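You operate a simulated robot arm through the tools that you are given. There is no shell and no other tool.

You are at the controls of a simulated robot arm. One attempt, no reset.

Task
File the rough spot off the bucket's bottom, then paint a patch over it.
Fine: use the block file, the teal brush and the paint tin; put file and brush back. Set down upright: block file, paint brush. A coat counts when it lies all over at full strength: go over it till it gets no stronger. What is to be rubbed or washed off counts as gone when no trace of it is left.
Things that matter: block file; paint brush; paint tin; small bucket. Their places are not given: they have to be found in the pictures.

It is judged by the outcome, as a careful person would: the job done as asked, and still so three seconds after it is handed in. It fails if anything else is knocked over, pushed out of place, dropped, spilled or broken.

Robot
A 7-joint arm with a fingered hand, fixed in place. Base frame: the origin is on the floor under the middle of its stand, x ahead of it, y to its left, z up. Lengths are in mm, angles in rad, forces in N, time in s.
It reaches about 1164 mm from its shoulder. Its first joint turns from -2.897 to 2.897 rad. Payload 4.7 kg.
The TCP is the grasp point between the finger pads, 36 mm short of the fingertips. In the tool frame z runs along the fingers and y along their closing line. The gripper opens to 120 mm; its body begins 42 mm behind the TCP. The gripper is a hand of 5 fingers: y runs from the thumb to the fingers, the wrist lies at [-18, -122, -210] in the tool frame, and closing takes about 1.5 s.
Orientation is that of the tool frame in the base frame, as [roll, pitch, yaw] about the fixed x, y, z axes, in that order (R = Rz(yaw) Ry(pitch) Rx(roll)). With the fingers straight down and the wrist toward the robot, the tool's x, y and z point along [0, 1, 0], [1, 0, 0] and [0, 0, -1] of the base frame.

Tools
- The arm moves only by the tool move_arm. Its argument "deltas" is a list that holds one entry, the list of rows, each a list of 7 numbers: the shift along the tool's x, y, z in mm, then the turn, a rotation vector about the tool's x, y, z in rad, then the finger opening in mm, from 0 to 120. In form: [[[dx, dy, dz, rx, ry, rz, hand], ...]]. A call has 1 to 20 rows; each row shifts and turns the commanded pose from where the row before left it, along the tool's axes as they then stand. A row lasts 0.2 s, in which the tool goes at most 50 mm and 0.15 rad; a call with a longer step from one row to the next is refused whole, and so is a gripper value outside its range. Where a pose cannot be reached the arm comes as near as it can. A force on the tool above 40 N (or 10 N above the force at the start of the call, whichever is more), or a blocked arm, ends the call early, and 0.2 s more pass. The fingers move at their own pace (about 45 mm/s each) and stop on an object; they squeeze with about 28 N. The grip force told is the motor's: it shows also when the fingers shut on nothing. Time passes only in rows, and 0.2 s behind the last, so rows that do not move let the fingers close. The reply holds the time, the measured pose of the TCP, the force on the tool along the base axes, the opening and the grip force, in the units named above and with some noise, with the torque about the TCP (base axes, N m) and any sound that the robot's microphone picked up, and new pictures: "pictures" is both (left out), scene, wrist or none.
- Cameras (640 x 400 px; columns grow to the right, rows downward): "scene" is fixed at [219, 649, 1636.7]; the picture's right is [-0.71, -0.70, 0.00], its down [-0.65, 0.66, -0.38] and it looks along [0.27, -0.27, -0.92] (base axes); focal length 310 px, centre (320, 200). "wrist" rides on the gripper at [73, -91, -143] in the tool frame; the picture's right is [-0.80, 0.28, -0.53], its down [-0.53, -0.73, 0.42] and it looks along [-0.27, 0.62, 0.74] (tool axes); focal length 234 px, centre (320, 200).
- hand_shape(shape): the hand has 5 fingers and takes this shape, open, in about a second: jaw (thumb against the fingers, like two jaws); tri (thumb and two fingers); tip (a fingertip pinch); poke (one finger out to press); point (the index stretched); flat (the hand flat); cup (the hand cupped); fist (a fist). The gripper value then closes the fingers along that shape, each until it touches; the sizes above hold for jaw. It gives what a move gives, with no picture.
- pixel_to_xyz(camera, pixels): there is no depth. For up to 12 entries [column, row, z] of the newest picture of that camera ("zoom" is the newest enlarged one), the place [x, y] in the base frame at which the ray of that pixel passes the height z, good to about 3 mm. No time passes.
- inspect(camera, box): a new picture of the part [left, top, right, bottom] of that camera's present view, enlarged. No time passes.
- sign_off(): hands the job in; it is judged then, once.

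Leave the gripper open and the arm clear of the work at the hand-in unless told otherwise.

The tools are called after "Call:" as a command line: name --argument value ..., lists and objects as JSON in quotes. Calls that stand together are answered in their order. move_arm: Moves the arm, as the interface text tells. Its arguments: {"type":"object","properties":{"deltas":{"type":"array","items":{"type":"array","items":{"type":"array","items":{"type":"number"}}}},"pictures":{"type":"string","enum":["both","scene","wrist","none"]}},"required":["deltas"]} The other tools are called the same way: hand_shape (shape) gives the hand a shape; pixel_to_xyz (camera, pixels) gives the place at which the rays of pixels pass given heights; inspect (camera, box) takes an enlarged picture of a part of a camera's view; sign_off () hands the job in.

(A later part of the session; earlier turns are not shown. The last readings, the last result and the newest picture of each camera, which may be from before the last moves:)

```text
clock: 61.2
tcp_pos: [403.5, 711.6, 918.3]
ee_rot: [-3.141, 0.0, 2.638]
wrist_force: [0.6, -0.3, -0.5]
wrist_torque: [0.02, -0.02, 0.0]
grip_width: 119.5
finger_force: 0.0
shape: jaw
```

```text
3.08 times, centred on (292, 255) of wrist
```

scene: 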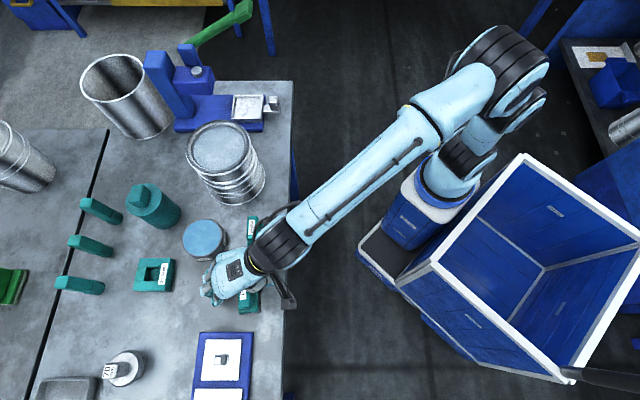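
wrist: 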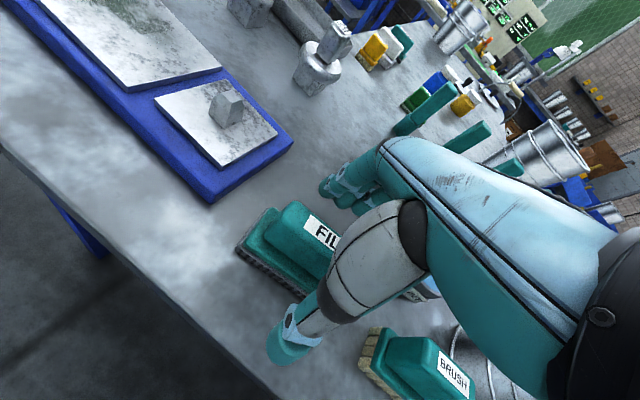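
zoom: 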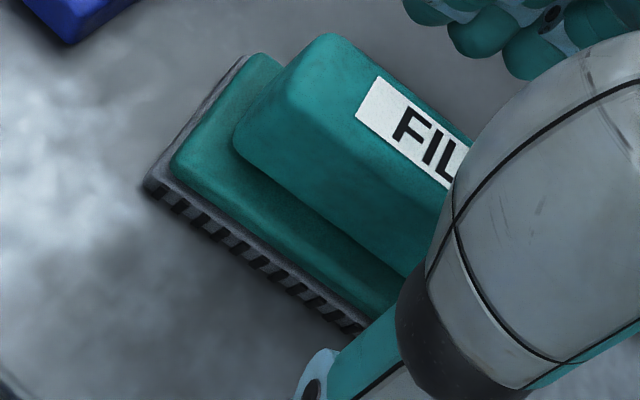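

The file stands upright. I'll rise straight up, clear of it, and verify its place.

Call:
move_arm --deltas '[[[0, 0, -10, 0, 0, 0, 120], [0, 0, -20, 0, 0, 0, 120], [0, 0, -30, 0, 0, 0, 120], [0, 0, -40, 0, 0, 0, 120], [0, 0, -40, 0, 0, 0, 120], [-20, -30, 0, 0, 0, 0, 120], [-20, -30, 0, 0, 0, 0, 120], [-20, -30, 0, 0, 0, 0, 120], [-20, -30, 0, 0, 0, 0, 120]]]'

Call:
inspect --camera "scene" --box '[170, 200, 300, 320]'

Call:
inspect --camera "scene" --box '[180, 105, 270, 165]'

Call:
inspect --camera "wrist" --box '[180, 150, 380, 330]'

```text
clock: 63.2
tcp_pos: [414.6, 566.1, 1057.6]
ee_rot: [-3.141, -0.001, 2.639]
wrist_force: [-1.5, -0.3, -1.3]
wrist_torque: [0.01, 0.04, 0.02]
grip_width: 119.9
finger_force: 0.0
shape: jaw
```

scene: 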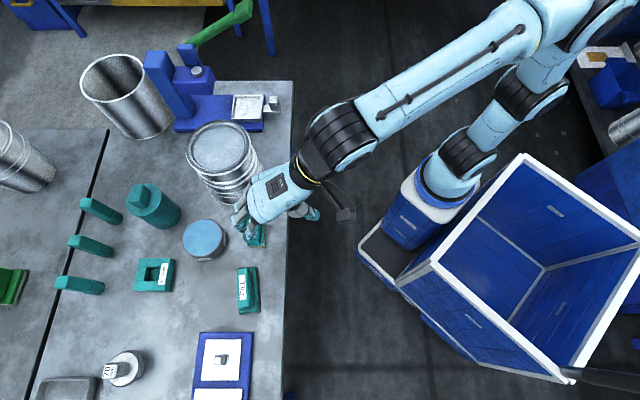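
wrist: 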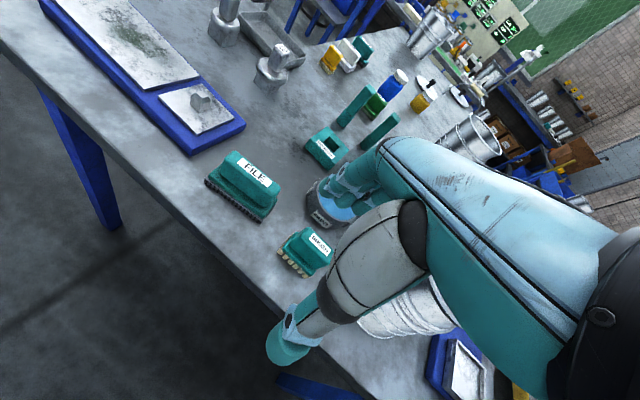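

```text
3.33 times, centred on (235, 260) of scene
```

zoom: 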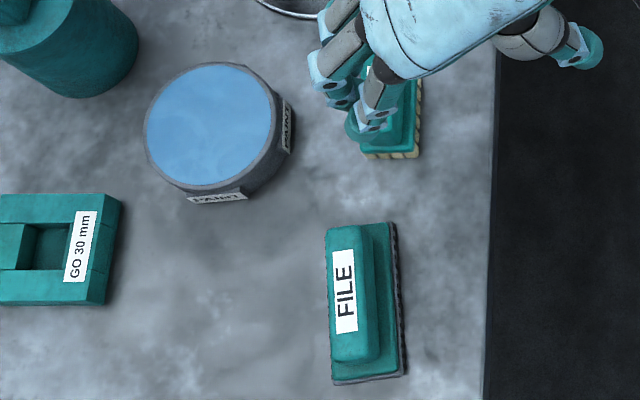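

```text
6.67 times, centred on (225, 135) of scene
```

zoom: 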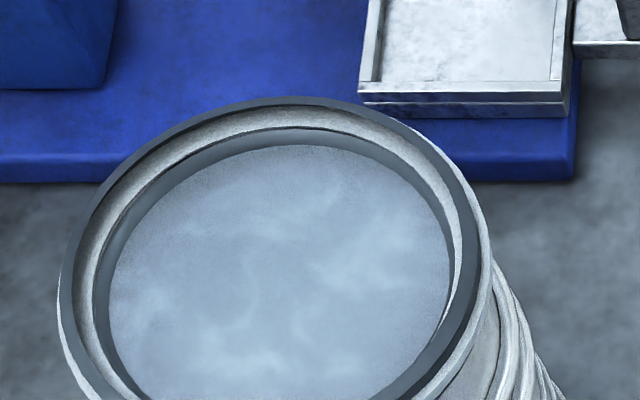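

```text
2.22 times, centred on (280, 240) of wrist
```

zoom: 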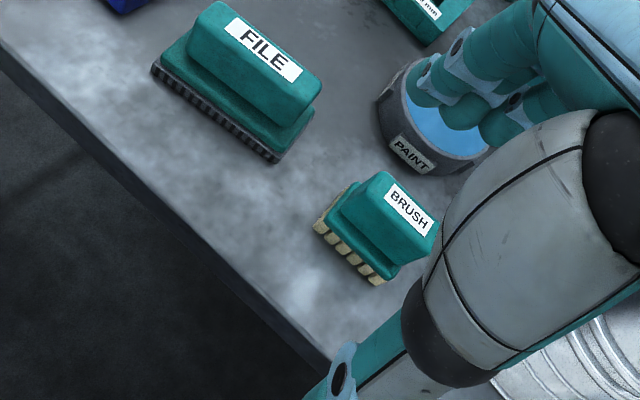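

The file is back within a couple of mm and upright, and the bucket bottom is clean. Next is the brush: I'll refine its position from this view.

Call:
inspect --camera "wrist" --box '[265, 215, 345, 285]'

```text
5.71 times, centred on (305, 250) of wrist
```

zoom: 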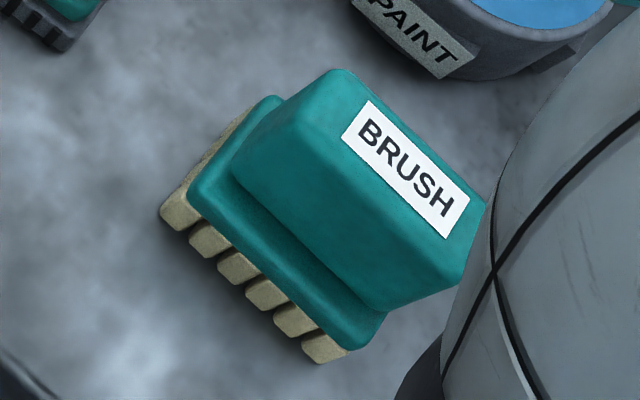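

Call:
pixel_to_xyz --camera "zoom" --pixels '[[168, 226, 855], [318, 363, 855], [346, 352, 857], [160, 212, 860], [250, 106, 868], [405, 170, 905], [405, 170, 912], [340, 70, 908], [485, 205, 908], [235, 180, 880], [382, 310, 880]]'

```text
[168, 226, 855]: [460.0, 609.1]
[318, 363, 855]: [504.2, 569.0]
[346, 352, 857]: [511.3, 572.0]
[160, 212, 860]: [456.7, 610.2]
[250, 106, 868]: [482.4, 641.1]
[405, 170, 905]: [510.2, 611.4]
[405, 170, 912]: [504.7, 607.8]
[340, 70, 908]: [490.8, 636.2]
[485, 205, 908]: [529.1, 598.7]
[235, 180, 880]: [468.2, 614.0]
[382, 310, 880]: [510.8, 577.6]
```

The brush centre is about (497,605), with its long axis at about -43°. The paint tin is close on the finger side, so I'll open the hand only to 65 mm here. I'll turn to yaw 2.38, move above the brush and come down to z≈960.

Call:
move_arm --deltas '[[[0, 0, 0, 0, 0, 0.13, 65], [0, 0, 0, 0, 0, 0.13, 65], [0, 0, 0, 0, 0, 0, 65], [-10.7, 28.3, 0, 0, 0, 0, 65], [-10.7, 28.3, 0, 0, 0, 0, 65], [-10.8, 28.2, 0, 0, 0, 0, 65], [0, 0, 33, 0, 0, 0, 65], [0, 0, 33, 0, 0, 0, 65], [0, 0, 33, 0, 0, 0, 65], [0, 0, 0, 0, 0, 0, 65]]]'

Call:
inspect --camera "wrist" --box '[200, 170, 400, 350]'

Call:
inspect --camera "scene" --box '[180, 170, 300, 290]'

```text
clock: 65.4
tcp_pos: [500.3, 609.0, 961.7]
ee_rot: [-3.141, 0.0, 2.38]
wrist_force: [-0.7, 0.2, 0.0]
wrist_torque: [-0.02, 0.01, -0.02]
grip_width: 65.2
finger_force: 0.0
shape: jaw
```

scene: 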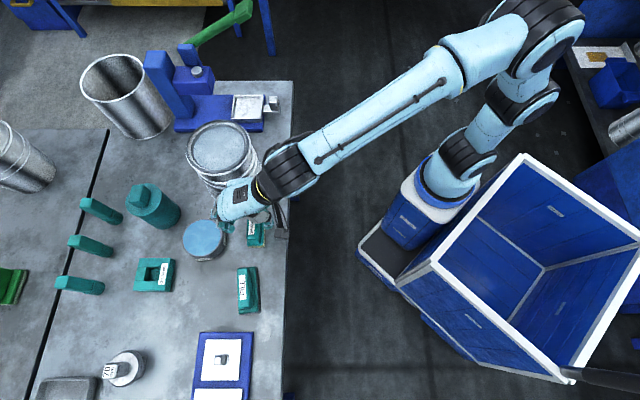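
wrist: 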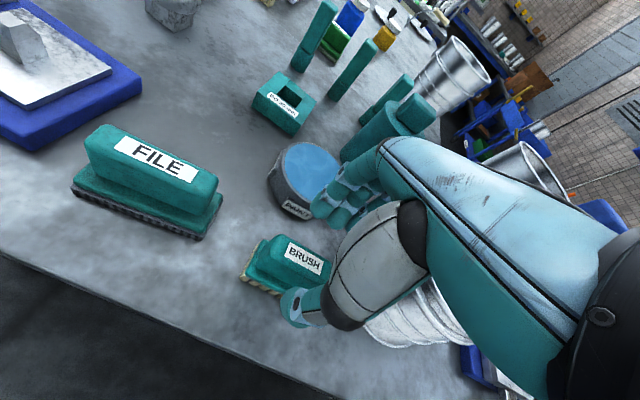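

```text
2.22 times, centred on (300, 260) of wrist
```

zoom: 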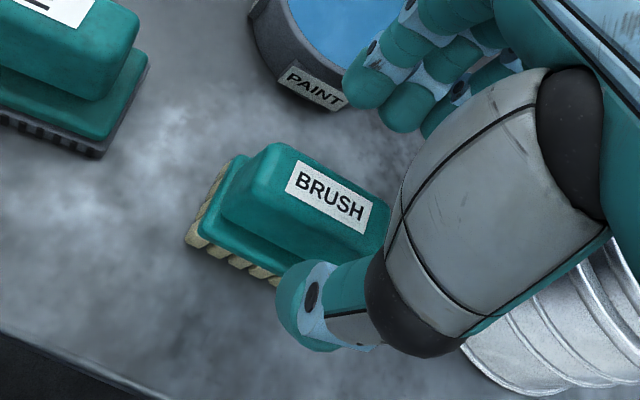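

```text
3.33 times, centred on (240, 230) of scene
```

zoom: 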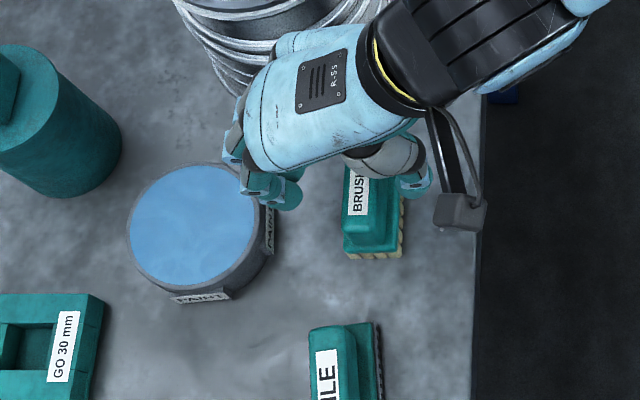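

I'll check the brush's position again from here before descending.

Call:
pixel_to_xyz --camera "wrist" --pixels '[[239.6, 278, 857], [258.6, 242, 865], [271, 285, 855], [314.4, 257.7, 910], [314.4, 257.7, 916], [283, 250, 915], [277, 238, 910]]'

Call:
inspect --camera "wrist" --box '[230, 220, 340, 310]'

```text
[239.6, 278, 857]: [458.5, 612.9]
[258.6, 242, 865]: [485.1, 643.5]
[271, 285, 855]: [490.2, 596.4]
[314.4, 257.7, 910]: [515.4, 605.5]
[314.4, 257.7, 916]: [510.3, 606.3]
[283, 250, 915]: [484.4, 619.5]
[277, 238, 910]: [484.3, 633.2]
```

```text
4.44 times, centred on (285, 265) of wrist
```

zoom: 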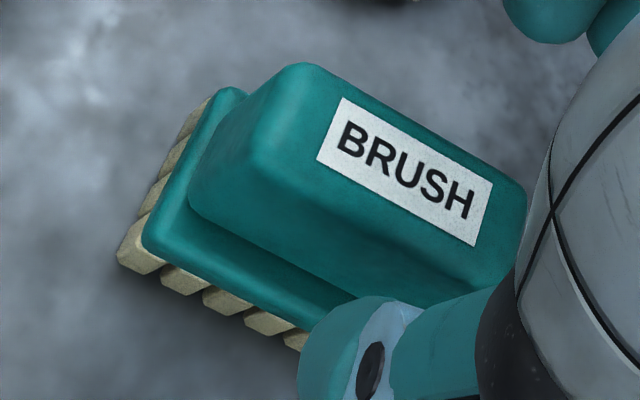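

The brush centre reads about (496,605.5). I'll shift −3 mm along tool y and descend to z≈917.

Call:
move_arm --deltas '[[[0, -3, 10, 0, 0, 0, 65], [0, 0, 12, 0, 0, 0, 65], [0, 0, 12, 0, 0, 0, 65], [0, 0, 7, 0, 0, 0, 65], [0, 0, 2, 0, 0, 0, 65], [0, 0, 0, 0, 0, 0, 65]]]'

Call:
inspect --camera "wrist" --box '[200, 170, 400, 350]'

```text
clock: 66.8
tcp_pos: [495.8, 604.7, 914.9]
ee_rot: [-3.14, 0.001, 2.379]
wrist_force: [0.5, -0.6, 0.6]
wrist_torque: [0.0, 0.0, 0.02]
grip_width: 65.2
finger_force: 0.1
shape: jaw
```

scene: 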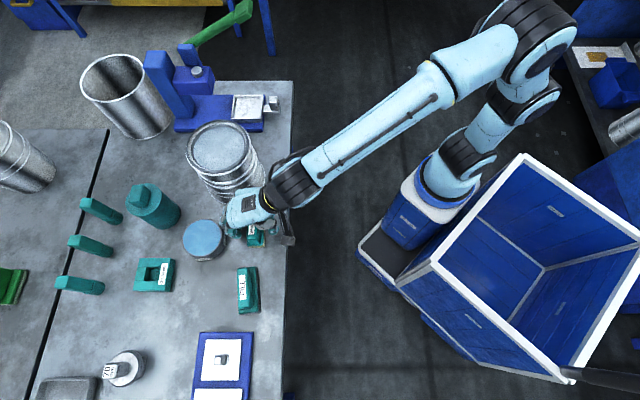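
wrist: 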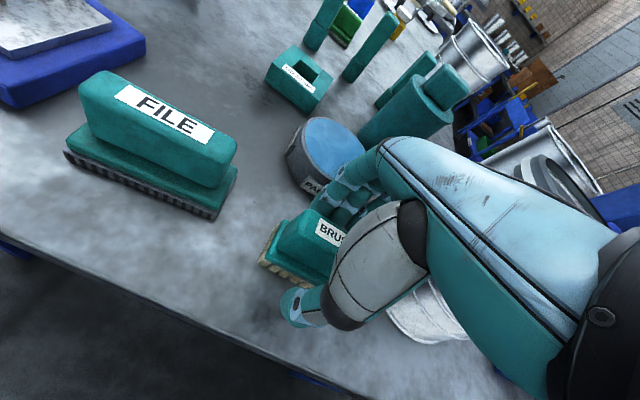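

```text
2.22 times, centred on (300, 260) of wrist
```

zoom: 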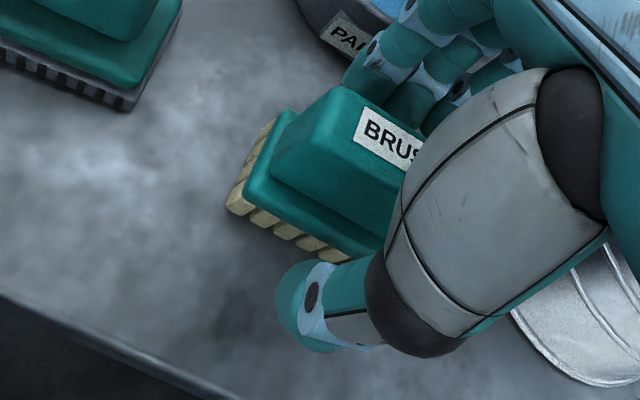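

The handle sits between thumb and fingers with no contact force. I'll close the hand on it.

Call:
move_arm --deltas '[[[0, 0, 0, 0, 0, 0, 50], [0, 0, 0, 0, 0, 0, 35], [0, 0, 0, 0, 0, 0, 20], [0, 0, 0, 0, 0, 0, 0], [0, 0, 0, 0, 0, 0, 0], [0, 0, 0, 0, 0, 0, 0]]]'

Call:
inspect --camera "wrist" --box '[200, 170, 400, 350]'

```text
clock: 68.2
tcp_pos: [495.4, 603.5, 915.9]
ee_rot: [3.141, 0.0, 2.379]
wrist_force: [0.2, 0.1, -1.3]
wrist_torque: [0.02, 0.01, 0.01]
grip_width: 20.8
finger_force: 27.5
shape: jaw
```

scene: 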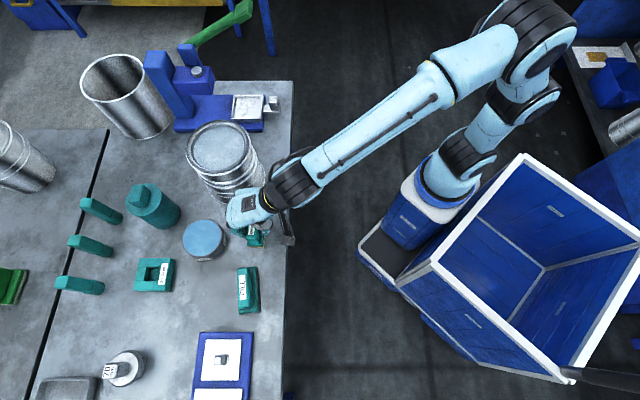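
wrist: 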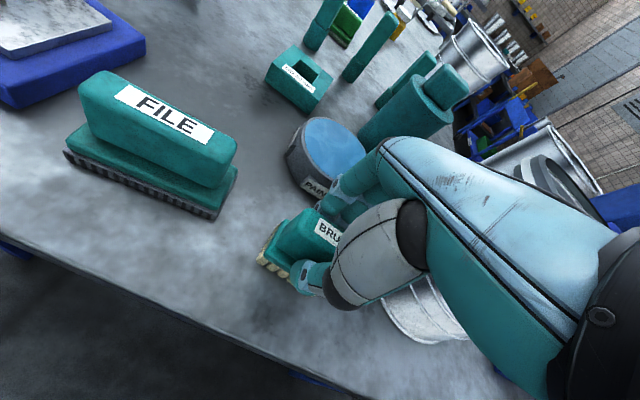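

```text
2.22 times, centred on (300, 260) of wrist
```

zoom: 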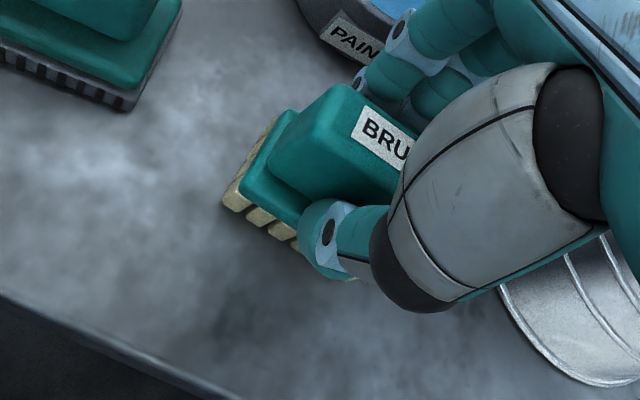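

Gripped at 20.8 mm with 27.5 N. I'll lift slowly straight up, then check the brush in the hand.

Call:
move_arm --deltas '[[[0, 0, -5, 0, 0, 0, 0], [0, 0, -10, 0, 0, 0, 0], [0, 0, -15, 0, 0, 0, 0], [0, 0, -30, 0, 0, 0, 0], [0, 0, -30, 0, 0, 0, 0], [0, 0, -30, 0, 0, 0, 0], [0, 0, 0, 0, 0, 0, 0]]]'

Call:
inspect --camera "wrist" --box '[240, 200, 350, 300]'

```text
clock: 69.8
tcp_pos: [496.2, 605.3, 1033.0]
ee_rot: [3.141, 0.001, 2.379]
wrist_force: [0.0, -0.3, -0.4]
wrist_torque: [-0.02, 0.01, 0.02]
grip_width: 21.2
finger_force: 28.3
shape: jaw
```

scene: 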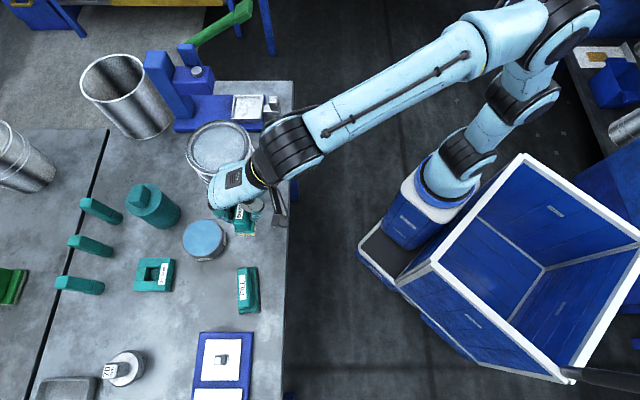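
wrist: 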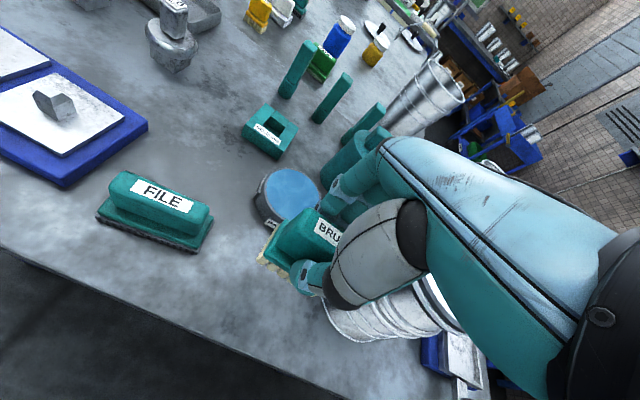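

```text
4.00 times, centred on (295, 250) of wrist
```

zoom: 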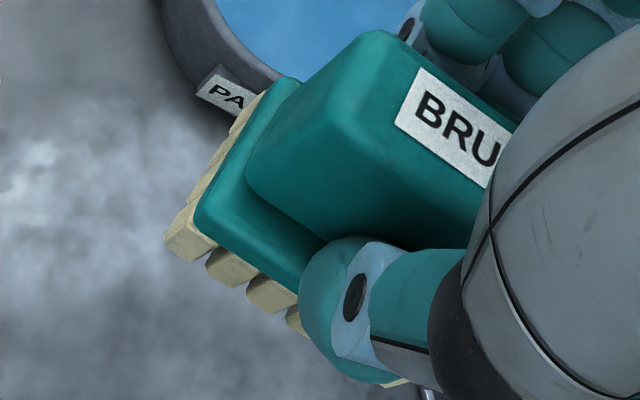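

I'll locate the brush's left end corners at bristle height to know its offset from the TCP, and re-read the paint tin's rim.

Call:
pixel_to_xyz --camera "zoom" --pixels '[[166, 246, 975], [264, 92, 985], [305, 336, 974]]'

Call:
inspect --camera "scene" --box '[170, 205, 250, 275]'

```text
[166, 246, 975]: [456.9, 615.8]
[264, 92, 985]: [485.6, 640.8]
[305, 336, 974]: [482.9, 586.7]
```

```text
5.71 times, centred on (210, 240) of scene
```

zoom: 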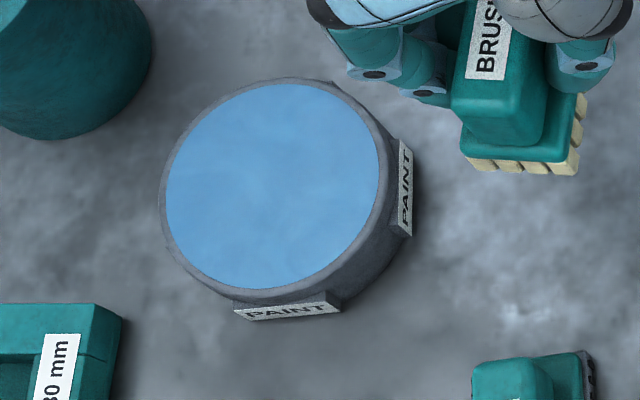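

The brush is centred on the TCP within about 1 mm. The paint looks flush with the tin's rim, centred near (571,705.5). I'll check the tall teal gauge's location, since the hand will come near it.

Call:
pixel_to_xyz --camera "scene" --pixels '[[163, 215, 855], [180, 212, 855], [147, 200, 920], [147, 200, 950], [140, 188, 960], [140, 188, 990], [171, 206, 890], [165, 229, 855]]'

Call:
inspect --camera "scene" --box '[110, 170, 230, 270]'

Call:
inspect --camera "wrist" --box '[230, 60, 400, 230]'

```text
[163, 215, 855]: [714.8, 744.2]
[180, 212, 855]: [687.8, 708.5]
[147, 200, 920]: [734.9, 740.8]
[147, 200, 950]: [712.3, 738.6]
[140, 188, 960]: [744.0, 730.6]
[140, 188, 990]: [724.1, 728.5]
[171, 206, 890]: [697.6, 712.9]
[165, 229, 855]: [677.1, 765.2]
```

```text
4.00 times, centred on (170, 220) of scene
```

zoom: 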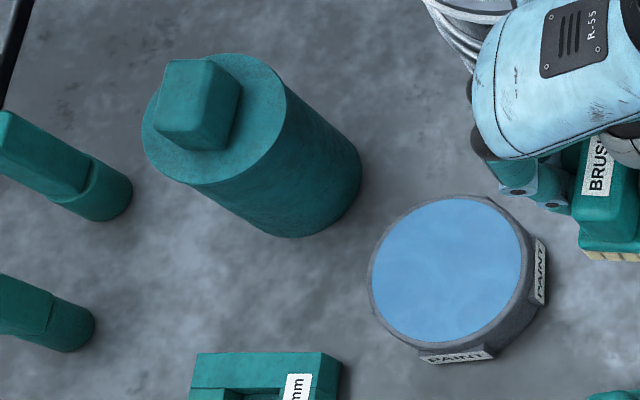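

```text
2.35 times, centred on (315, 145) of wrist
```

zoom: 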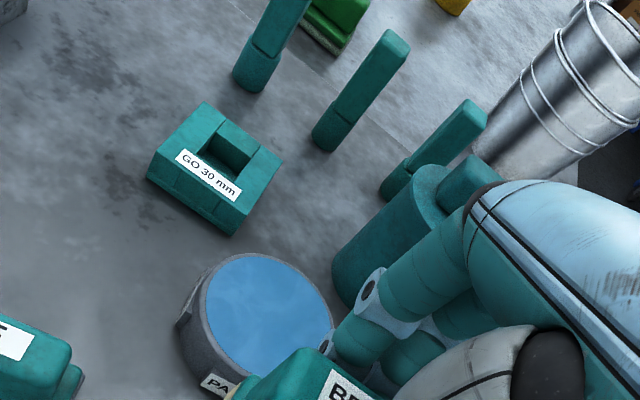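

The gauge leaves over 25 mm of margin. I'll move the brush over the tin and lower it to about 15 mm above the paint.

Call:
move_arm --deltas '[[[2.86, 24.9, 0, 0, 0, 0, 0], [2.86, 24.9, 0, 0, 0, 0, 0], [2.86, 24.9, 0, 0, 0, 0, 0], [2.86, 24.9, 0, 0, 0, 0, 0], [2.86, 24.9, 0, 0, 0, 0, 0], [0, 0, 21, 0, 0, 0, 0], [0, 0, 21, 0, 0, 0, 0], [0, 0, 18, 0, 0, 0, 0], [0, 0, 0, 0, 0, 0, 0]]]'

Call:
inspect --camera "wrist" --box '[200, 190, 360, 330]'

Call:
inspect --camera "scene" --box '[150, 190, 260, 280]'

```text
clock: 71.8
tcp_pos: [570.5, 704.4, 977.1]
ee_rot: [-3.14, 0.0, 2.379]
wrist_force: [-0.4, -0.5, -1.1]
wrist_torque: [0.02, -0.02, -0.02]
grip_width: 20.6
finger_force: 27.8
shape: jaw
```

scene: 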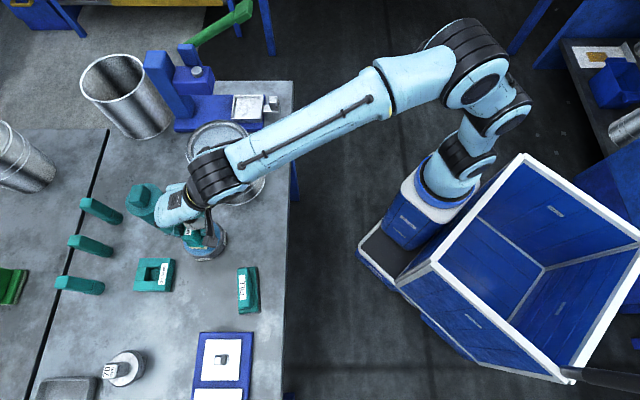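
wrist: 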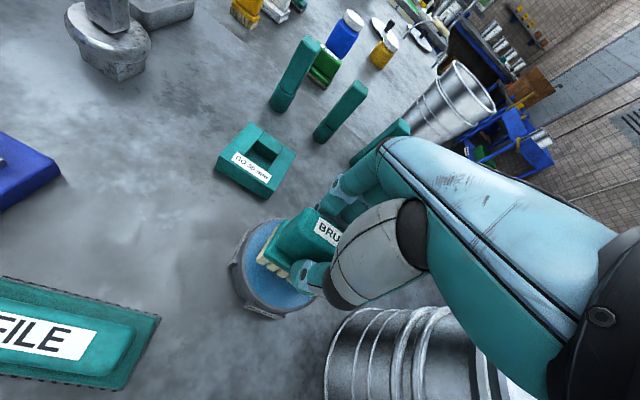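

```text
2.86 times, centred on (280, 260) of wrist
```

zoom: 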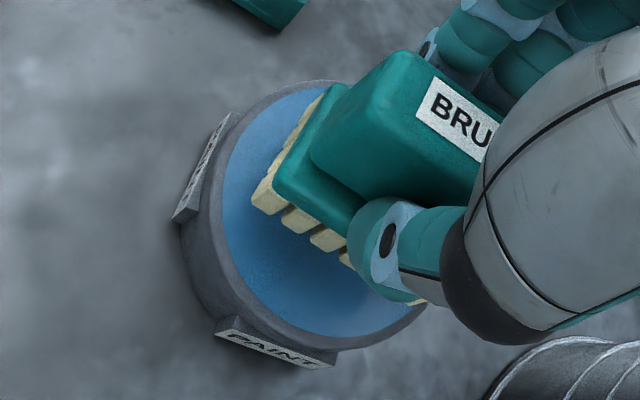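

```text
4.44 times, centred on (205, 235) of scene
```

zoom: 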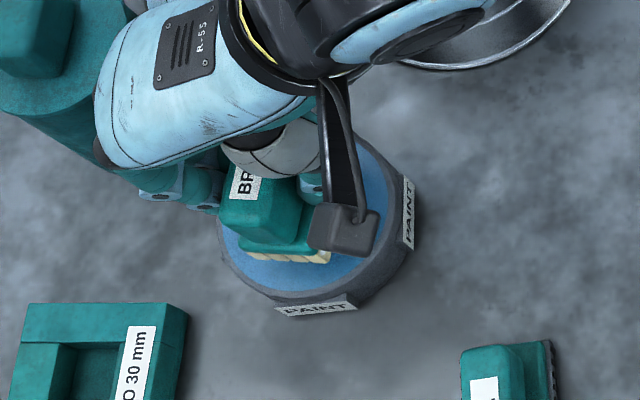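

The brush is centred over the paint. I'll lower it gently in small steps to touch the paint.

Call:
move_arm --deltas '[[[0, 0, 6, 0, 0, 0, 0], [0, 0, 5, 0, 0, 0, 0], [0, 0, 3, 0, 0, 0, 0], [0, 0, 2, 0, 0, 0, 0], [0, 0, 0, 0, 0, 0, 0]]]'

Call:
inspect --camera "wrist" --box '[200, 190, 360, 330]'

```text
clock: 73.0
tcp_pos: [570.0, 704.2, 960.4]
ee_rot: [-3.141, -0.001, 2.378]
wrist_force: [-0.4, -0.6, -1.6]
wrist_torque: [0.02, 0.05, 0.01]
grip_width: 20.9
finger_force: 27.4
shape: jaw
```

scene: 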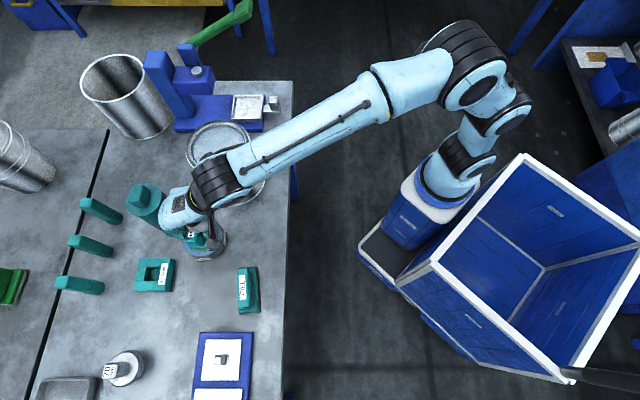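
wrist: 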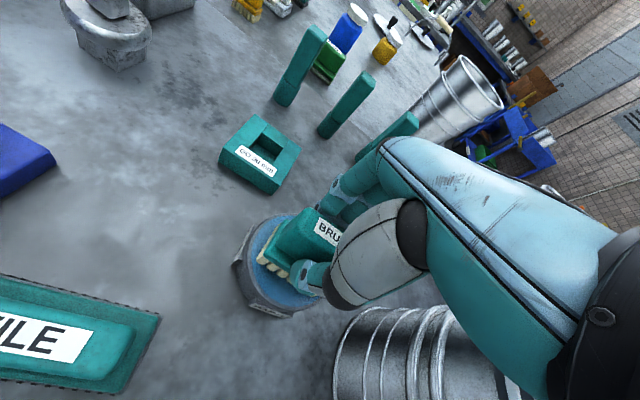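

```text
2.86 times, centred on (280, 260) of wrist
```

zoom: 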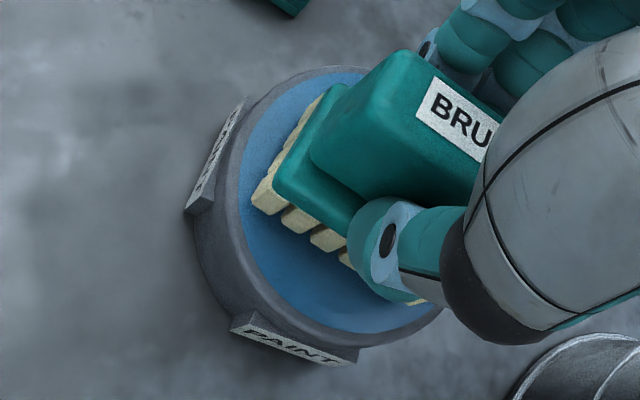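

I'll verify the brush footprint against the paint disc by reading the disc's edges at z=893 and the brush corner at its height.

Call:
pixel_to_xyz --camera "zoom" --pixels '[[239, 190, 893], [262, 115, 893], [340, 68, 893], [270, 280, 893], [345, 332, 893], [410, 325, 893], [253, 200, 902], [322, 96, 908], [345, 266, 900]]'

```text
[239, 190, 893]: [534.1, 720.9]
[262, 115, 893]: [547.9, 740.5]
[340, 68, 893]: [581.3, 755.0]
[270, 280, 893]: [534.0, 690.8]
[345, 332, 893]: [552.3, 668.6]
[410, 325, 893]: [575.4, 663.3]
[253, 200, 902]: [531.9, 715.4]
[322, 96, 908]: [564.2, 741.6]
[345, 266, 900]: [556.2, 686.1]
```

Paint disc centre is about (575,708) with radius about 45; the brush centre is about (572,706). I'll nudge +3.5 mm along tool y and continue lowering by 2 mm steps.

Call:
move_arm --deltas '[[[-0.8, 3.5, 0, 0, 0, 0, 0], [0, 0, 2, 0, 0, 0, 0], [0, 0, 2, 0, 0, 0, 0], [0, 0, 0, 0, 0, 0, 0]]]' --pictures "wrist"

Call:
inspect --camera "wrist" --box '[200, 190, 360, 330]'

```text
clock: 74.0
tcp_pos: [574.1, 708.2, 956.0]
ee_rot: [3.14, -0.001, 2.379]
wrist_force: [-0.9, -0.6, -1.0]
wrist_torque: [0.03, -0.01, -0.06]
grip_width: 20.7
finger_force: 28.4
shape: jaw
```

wrist: 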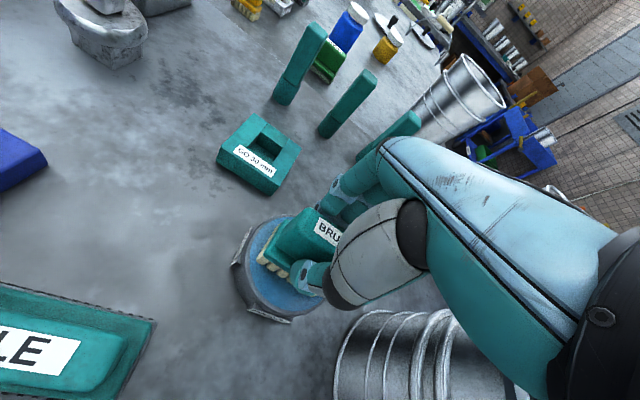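

```text
2.86 times, centred on (280, 260) of wrist
```

zoom: 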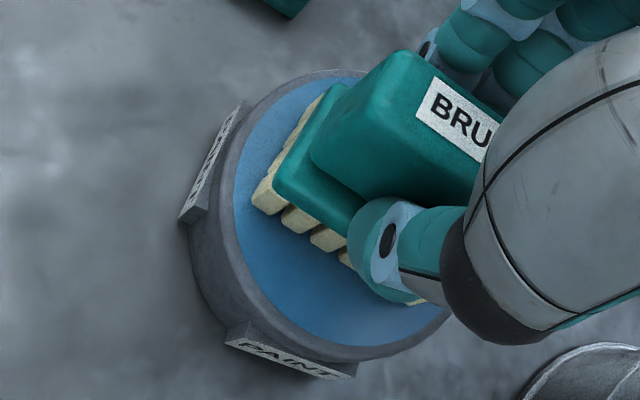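

It's well inside the disc and still not touching. I'll continue down.

Call:
move_arm --deltas '[[[0, 0, 2, 0, 0, 0, 0], [0, 0, 2, 0, 0, 0, 0], [0, 0, 0, 0, 0, 0, 0]]]' --pictures "wrist"

Call:
inspect --camera "wrist" --box '[230, 220, 330, 300]'

```text
clock: 74.8
tcp_pos: [574.2, 706.7, 954.3]
ee_rot: [3.139, -0.002, 2.38]
wrist_force: [0.0, -1.4, 10.0]
wrist_torque: [0.14, -0.08, -0.06]
grip_width: 21.1
finger_force: 27.6
shape: jaw
```

wrist: 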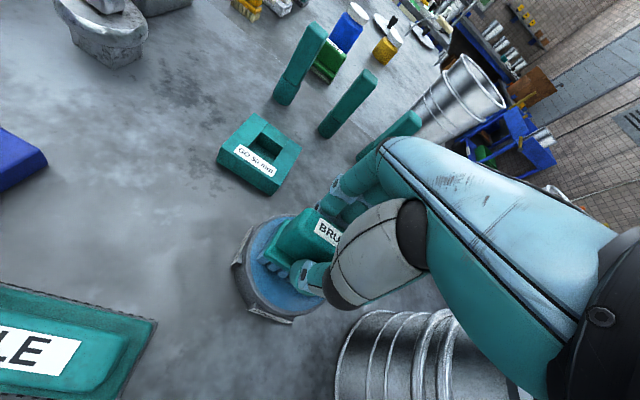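

```text
5.00 times, centred on (280, 260) of wrist
```

zoom: 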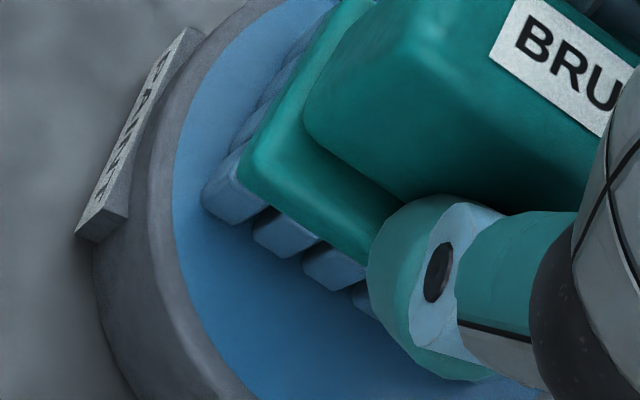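

The bristles turned blue, so the brush is loaded, and contact force is about 10 N. I'll lift straight up and carry it over the bucket.

Call:
move_arm --deltas '[[[0, 0, -10, 0, 0, 0, 0], [0, 0, -20, 0, 0, 0, 0], [0, 0, -30, 0, 0, 0, 0], [0, 0, -35, 0, 0, 0, 0], [0, 0, -35, 0, 0, 0, 0], [0, 0, -35, 0, 0, 0, 0], [0, 0, -35, 0, 0, 0, 0], [-22.5, -7.3, 0, 0, 0, 0, 0], [-22.5, -7.3, 0, 0, 0, 0, 0], [-22.5, -7.3, 0, 0, 0, 0, 0], [-22.5, -7.3, 0, 0, 0, 0, 0], [-22.5, -7.3, 0, 0, 0, 0, 0], [-22.5, -7.3, 0, 0, 0, 0, 0], [-22.5, -7.3, 0, 0, 0, 0, 0], [-22.5, -7.3, 0, 0, 0, 0, 0], [0, 0, 0, 0, 0, 0, 0]]]'

Call:
inspect --camera "wrist" --box '[170, 190, 370, 370]'

Call:
inspect --camera "scene" --box '[170, 80, 270, 280]'

```text
clock: 78.2
tcp_pos: [662.5, 539.8, 1153.7]
ee_rot: [3.141, 0.001, 2.379]
wrist_force: [0.0, -0.5, -1.0]
wrist_torque: [0.01, 0.01, -0.01]
grip_width: 21.0
finger_force: 27.9
shape: jaw
```

scene: 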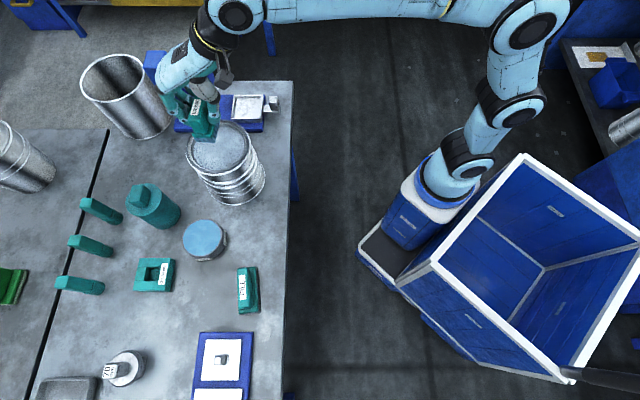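
wrist: 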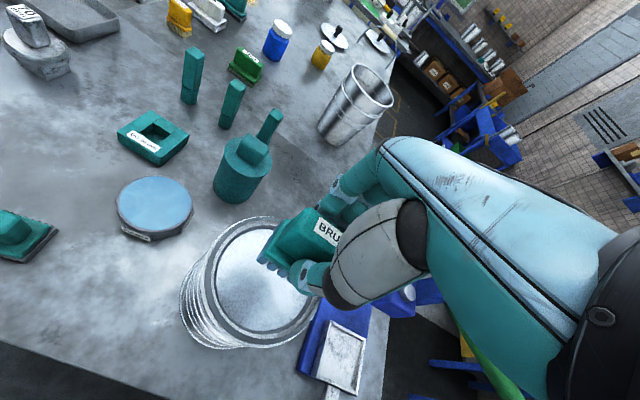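

```text
2.22 times, centred on (270, 280) of wrist
```

zoom: 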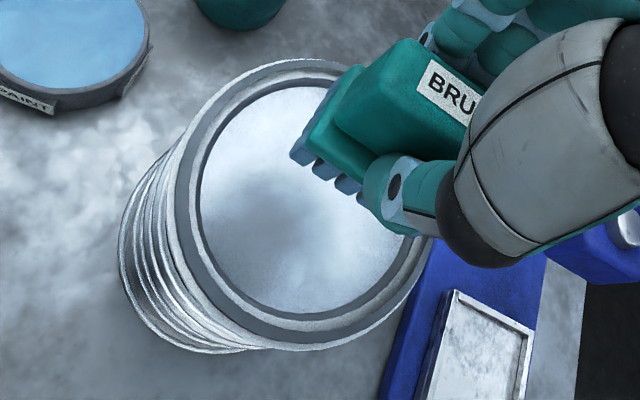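

```text
2.00 times, centred on (220, 180) of scene
```

zoom: 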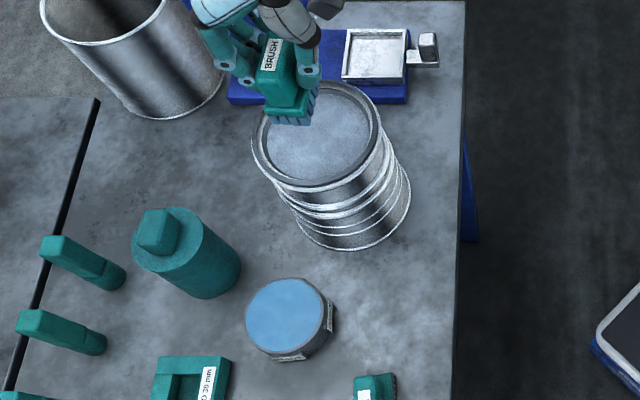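

The loaded brush is above the bucket. From the file contact I expect the bristles to touch at TCP z≈1084. I'll lower to just above that.

Call:
move_arm --deltas '[[[0, 0, 20, 0, 0, 0, 0], [0, 0, 20, 0, 0, 0, 0], [0, 0, 15, 0, 0, 0, 0], [0, 0, 5, 0, 0, 0, 0], [0, 0, 3, 0, 0, 0, 0], [0, 0, 0, 0, 0, 0, 0]]]'

Call:
inspect --camera "wrist" --box '[170, 190, 370, 370]'

Call:
inspect --camera "scene" --box '[180, 90, 260, 190]'

```text
clock: 79.6
tcp_pos: [663.6, 538.0, 1089.9]
ee_rot: [3.141, 0.001, 2.378]
wrist_force: [-0.1, 0.1, -1.9]
wrist_torque: [0.0, -0.02, 0.0]
grip_width: 20.9
finger_force: 28.0
shape: jaw
```

scene: 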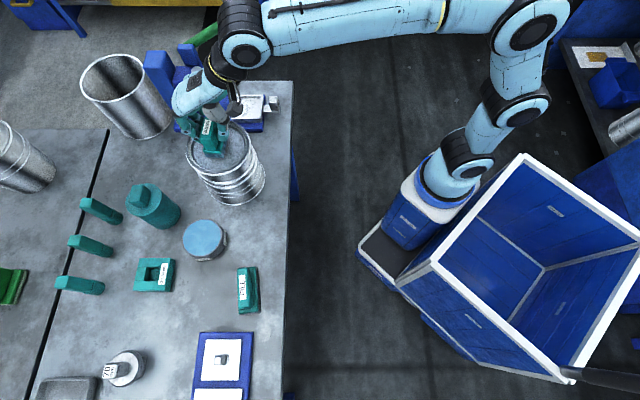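
wrist: 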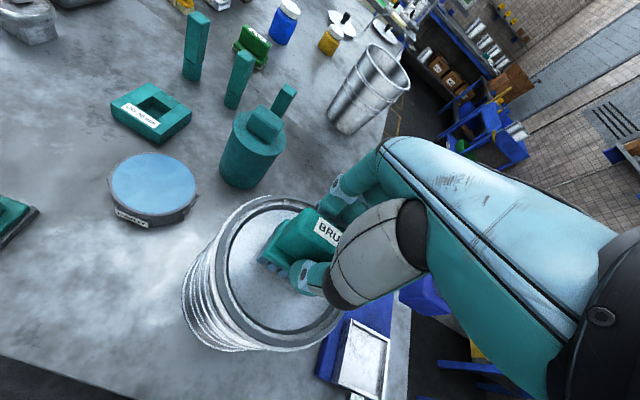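

```text
2.22 times, centred on (270, 280) of wrist
```

zoom: 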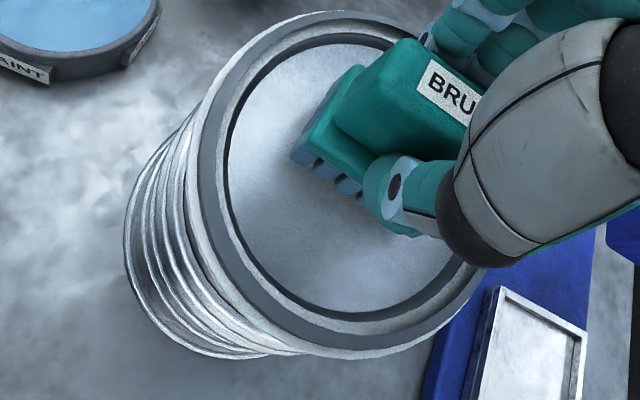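

```text
4.00 times, centred on (220, 140) of scene
```

zoom: 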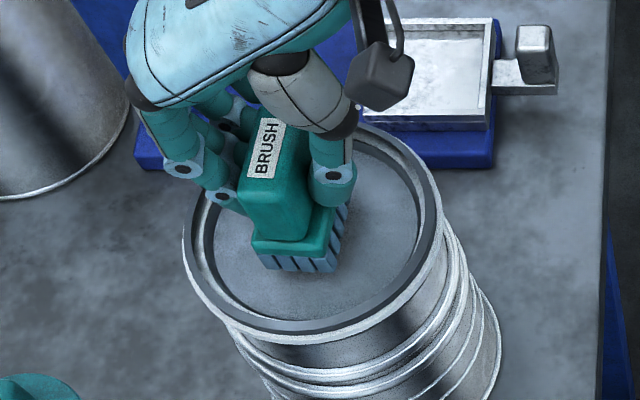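

It's close now. I'll lower by small steps to contact.

Call:
move_arm --deltas '[[[0, 0, 2, 0, 0, 0, 0], [0, 0, 2, 0, 0, 0, 0], [0, 0, 0, 0, 0, 0, 0]]]' --pictures "none"

```text
clock: 80.4
tcp_pos: [664.8, 538.5, 1085.8]
ee_rot: [-3.141, 0.001, 2.378]
wrist_force: [0.2, 0.5, -1.4]
wrist_torque: [0.01, 0.02, 0.02]
grip_width: 21.1
finger_force: 27.5
shape: jaw
```

Call:
move_arm --deltas '[[[0, 0, 1, 0, 0, 0, 0], [0, 0, 1, 0, 0, 0, 0], [0, 0, 0, 0, 0, 0, 0]]]' --pictures "none"

```text
clock: 81.2
tcp_pos: [664.2, 539.1, 1084.8]
ee_rot: [3.14, 0.001, 2.381]
wrist_force: [0.6, 0.0, 6.7]
wrist_torque: [0.15, -0.04, -0.02]
grip_width: 20.7
finger_force: 27.7
shape: jaw
```

Contact at about 8 N. I'll brush back and forth in overlapping sweeps over the whole former spot.

Call:
move_arm --deltas '[[[0, -7, 0, 0, 0, 0, 0], [0, -7, 0, 0, 0, 0, 0], [0, -7, 0, 0, 0, 0, 0], [0, 7, 0, 0, 0, 0, 0], [0, 7, 0, 0, 0, 0, 0], [0, 7, 0, 0, 0, 0, 0], [0, 7, 0, 0, 0, 0, 0], [0, 7, 0, 0, 0, 0, 0], [0, 7, 0, 0, 0, 0, 0], [-8, 0, 0, 0, 0, 0, 0], [0, -7, 0, 0, 0, 0, 0], [0, -7, 0, 0, 0, 0, 0], [0, -7, 0, 0, 0, 0, 0], [0, -7, 0, 0, 0, 0, 0], [0, -7, 0, 0, 0, 0, 0], [0, -7, 0, 0, 0, 0, 0], [8, 0, 0, 0, 0, 0, 0], [8, 0, 0, 0, 0, 0, 0], [0, 7, 0, 0, 0, 0, 0], [0, 7, 0, 0, 0, 0, 0]]]'

Call:
inspect --camera "wrist" --box '[170, 190, 370, 370]'

```text
clock: 85.4
tcp_pos: [651.9, 540.3, 1085.4]
ee_rot: [-3.141, -0.001, 2.38]
wrist_force: [-4.2, -1.9, 12.3]
wrist_torque: [0.06, 0.09, 0.06]
grip_width: 21.2
finger_force: 27.5
shape: jaw
```

scene: 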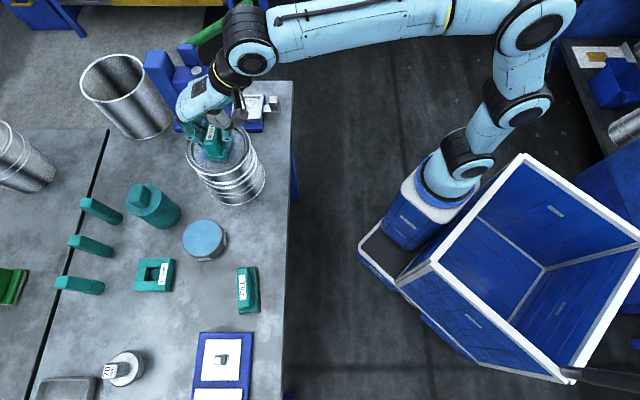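
wrist: 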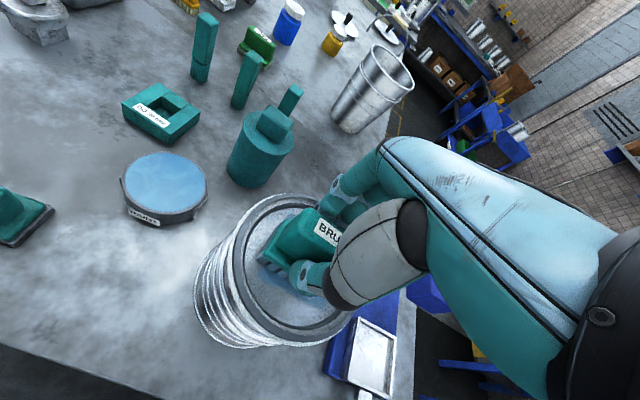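

```text
2.22 times, centred on (270, 280) of wrist
```

zoom: 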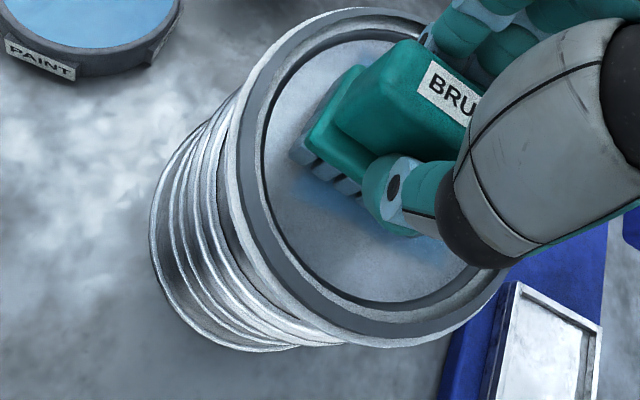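

Blue is appearing on the metal. I'll finish the sweeps, then lift and look.

Call:
move_arm --deltas '[[[0, 7, 0, 0, 0, 0, 0], [0, 7, 0, 0, 0, 0, 0], [0, 7, 0, 0, 0, 0, 0], [0, 7, 0, 0, 0, 0, 0], [-8, 0, 0, 0, 0, 0, 0], [0, -7, 0, 0, 0, 0, 0], [0, -7, 0, 0, 0, 0, 0], [0, -7, 0, 0, 0, 0, 0], [0, -7, 0, 0, 0, 0, 0], [0, -7, 0, 0, 0, 0, 0], [0, -7, 0, 0, 0, 0, 0], [0, 7, 0, 0, 0, 0, 0], [0, 7, 0, 0, 0, 0, 0], [0, 7, 0, 0, 0, 0, 0], [0, 0, -15, 0, 0, 0, 0], [0, 0, -25, 0, 0, 0, 0], [0, 0, -30, 0, 0, 0, 0], [-15, 25, 0, 0, 0, 0, 0], [-15, 25, 0, 0, 0, 0, 0], [-15, 25, 0, 0, 0, 0, 0]]]'

Call:
inspect --camera "wrist" --box '[100, 220, 300, 400]'

Call:
inspect --camera "scene" --box '[180, 105, 270, 175]'

```text
clock: 89.6
tcp_pos: [749.3, 560.0, 1155.2]
ee_rot: [-3.141, -0.001, 2.379]
wrist_force: [-0.6, -0.3, -0.3]
wrist_torque: [-0.01, -0.02, 0.0]
grip_width: 21.1
finger_force: 27.8
shape: jaw
```

scene: 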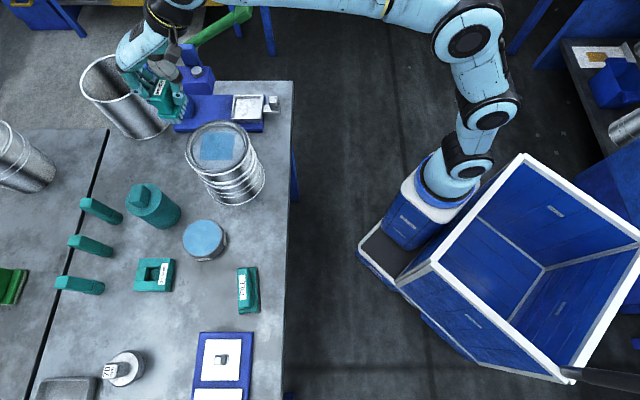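
wrist: 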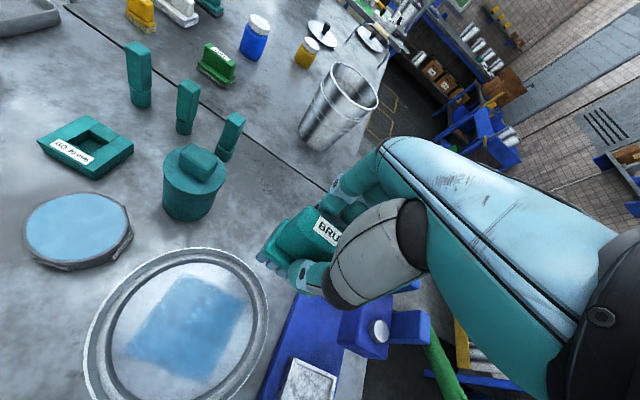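

```text
2.22 times, centred on (200, 310) of wrist
```

zoom: 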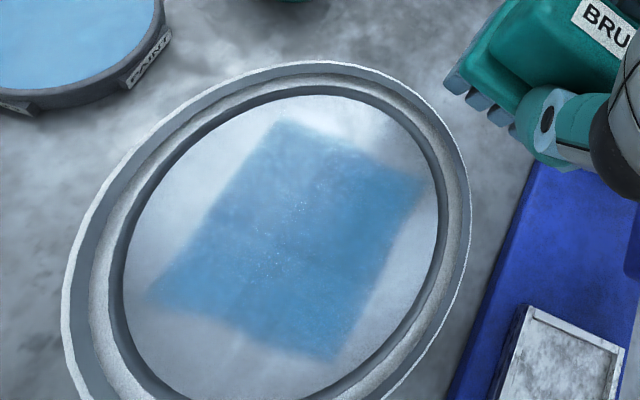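

```text
5.71 times, centred on (225, 140) of scene
```

zoom: 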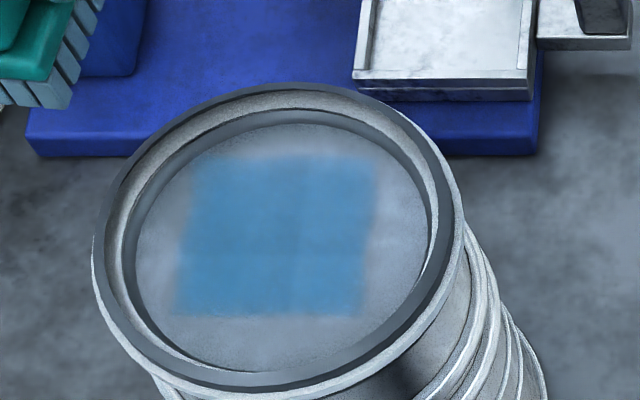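

A blue patch now covers the former spot, but it's still a bit mottled. I'll check the patch's corners against the spot's extent (x 635–692, y 516–569).

Call:
pixel_to_xyz --camera "wrist" --pixels '[[179.7, 274.9, 1020], [247.3, 300, 1020], [204.5, 382, 1020], [122.5, 352.8, 1020], [188.5, 327.5, 1020]]'

```text
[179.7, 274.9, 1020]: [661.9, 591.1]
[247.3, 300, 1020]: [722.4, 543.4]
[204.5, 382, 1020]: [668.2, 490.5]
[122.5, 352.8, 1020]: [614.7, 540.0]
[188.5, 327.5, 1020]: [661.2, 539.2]
```

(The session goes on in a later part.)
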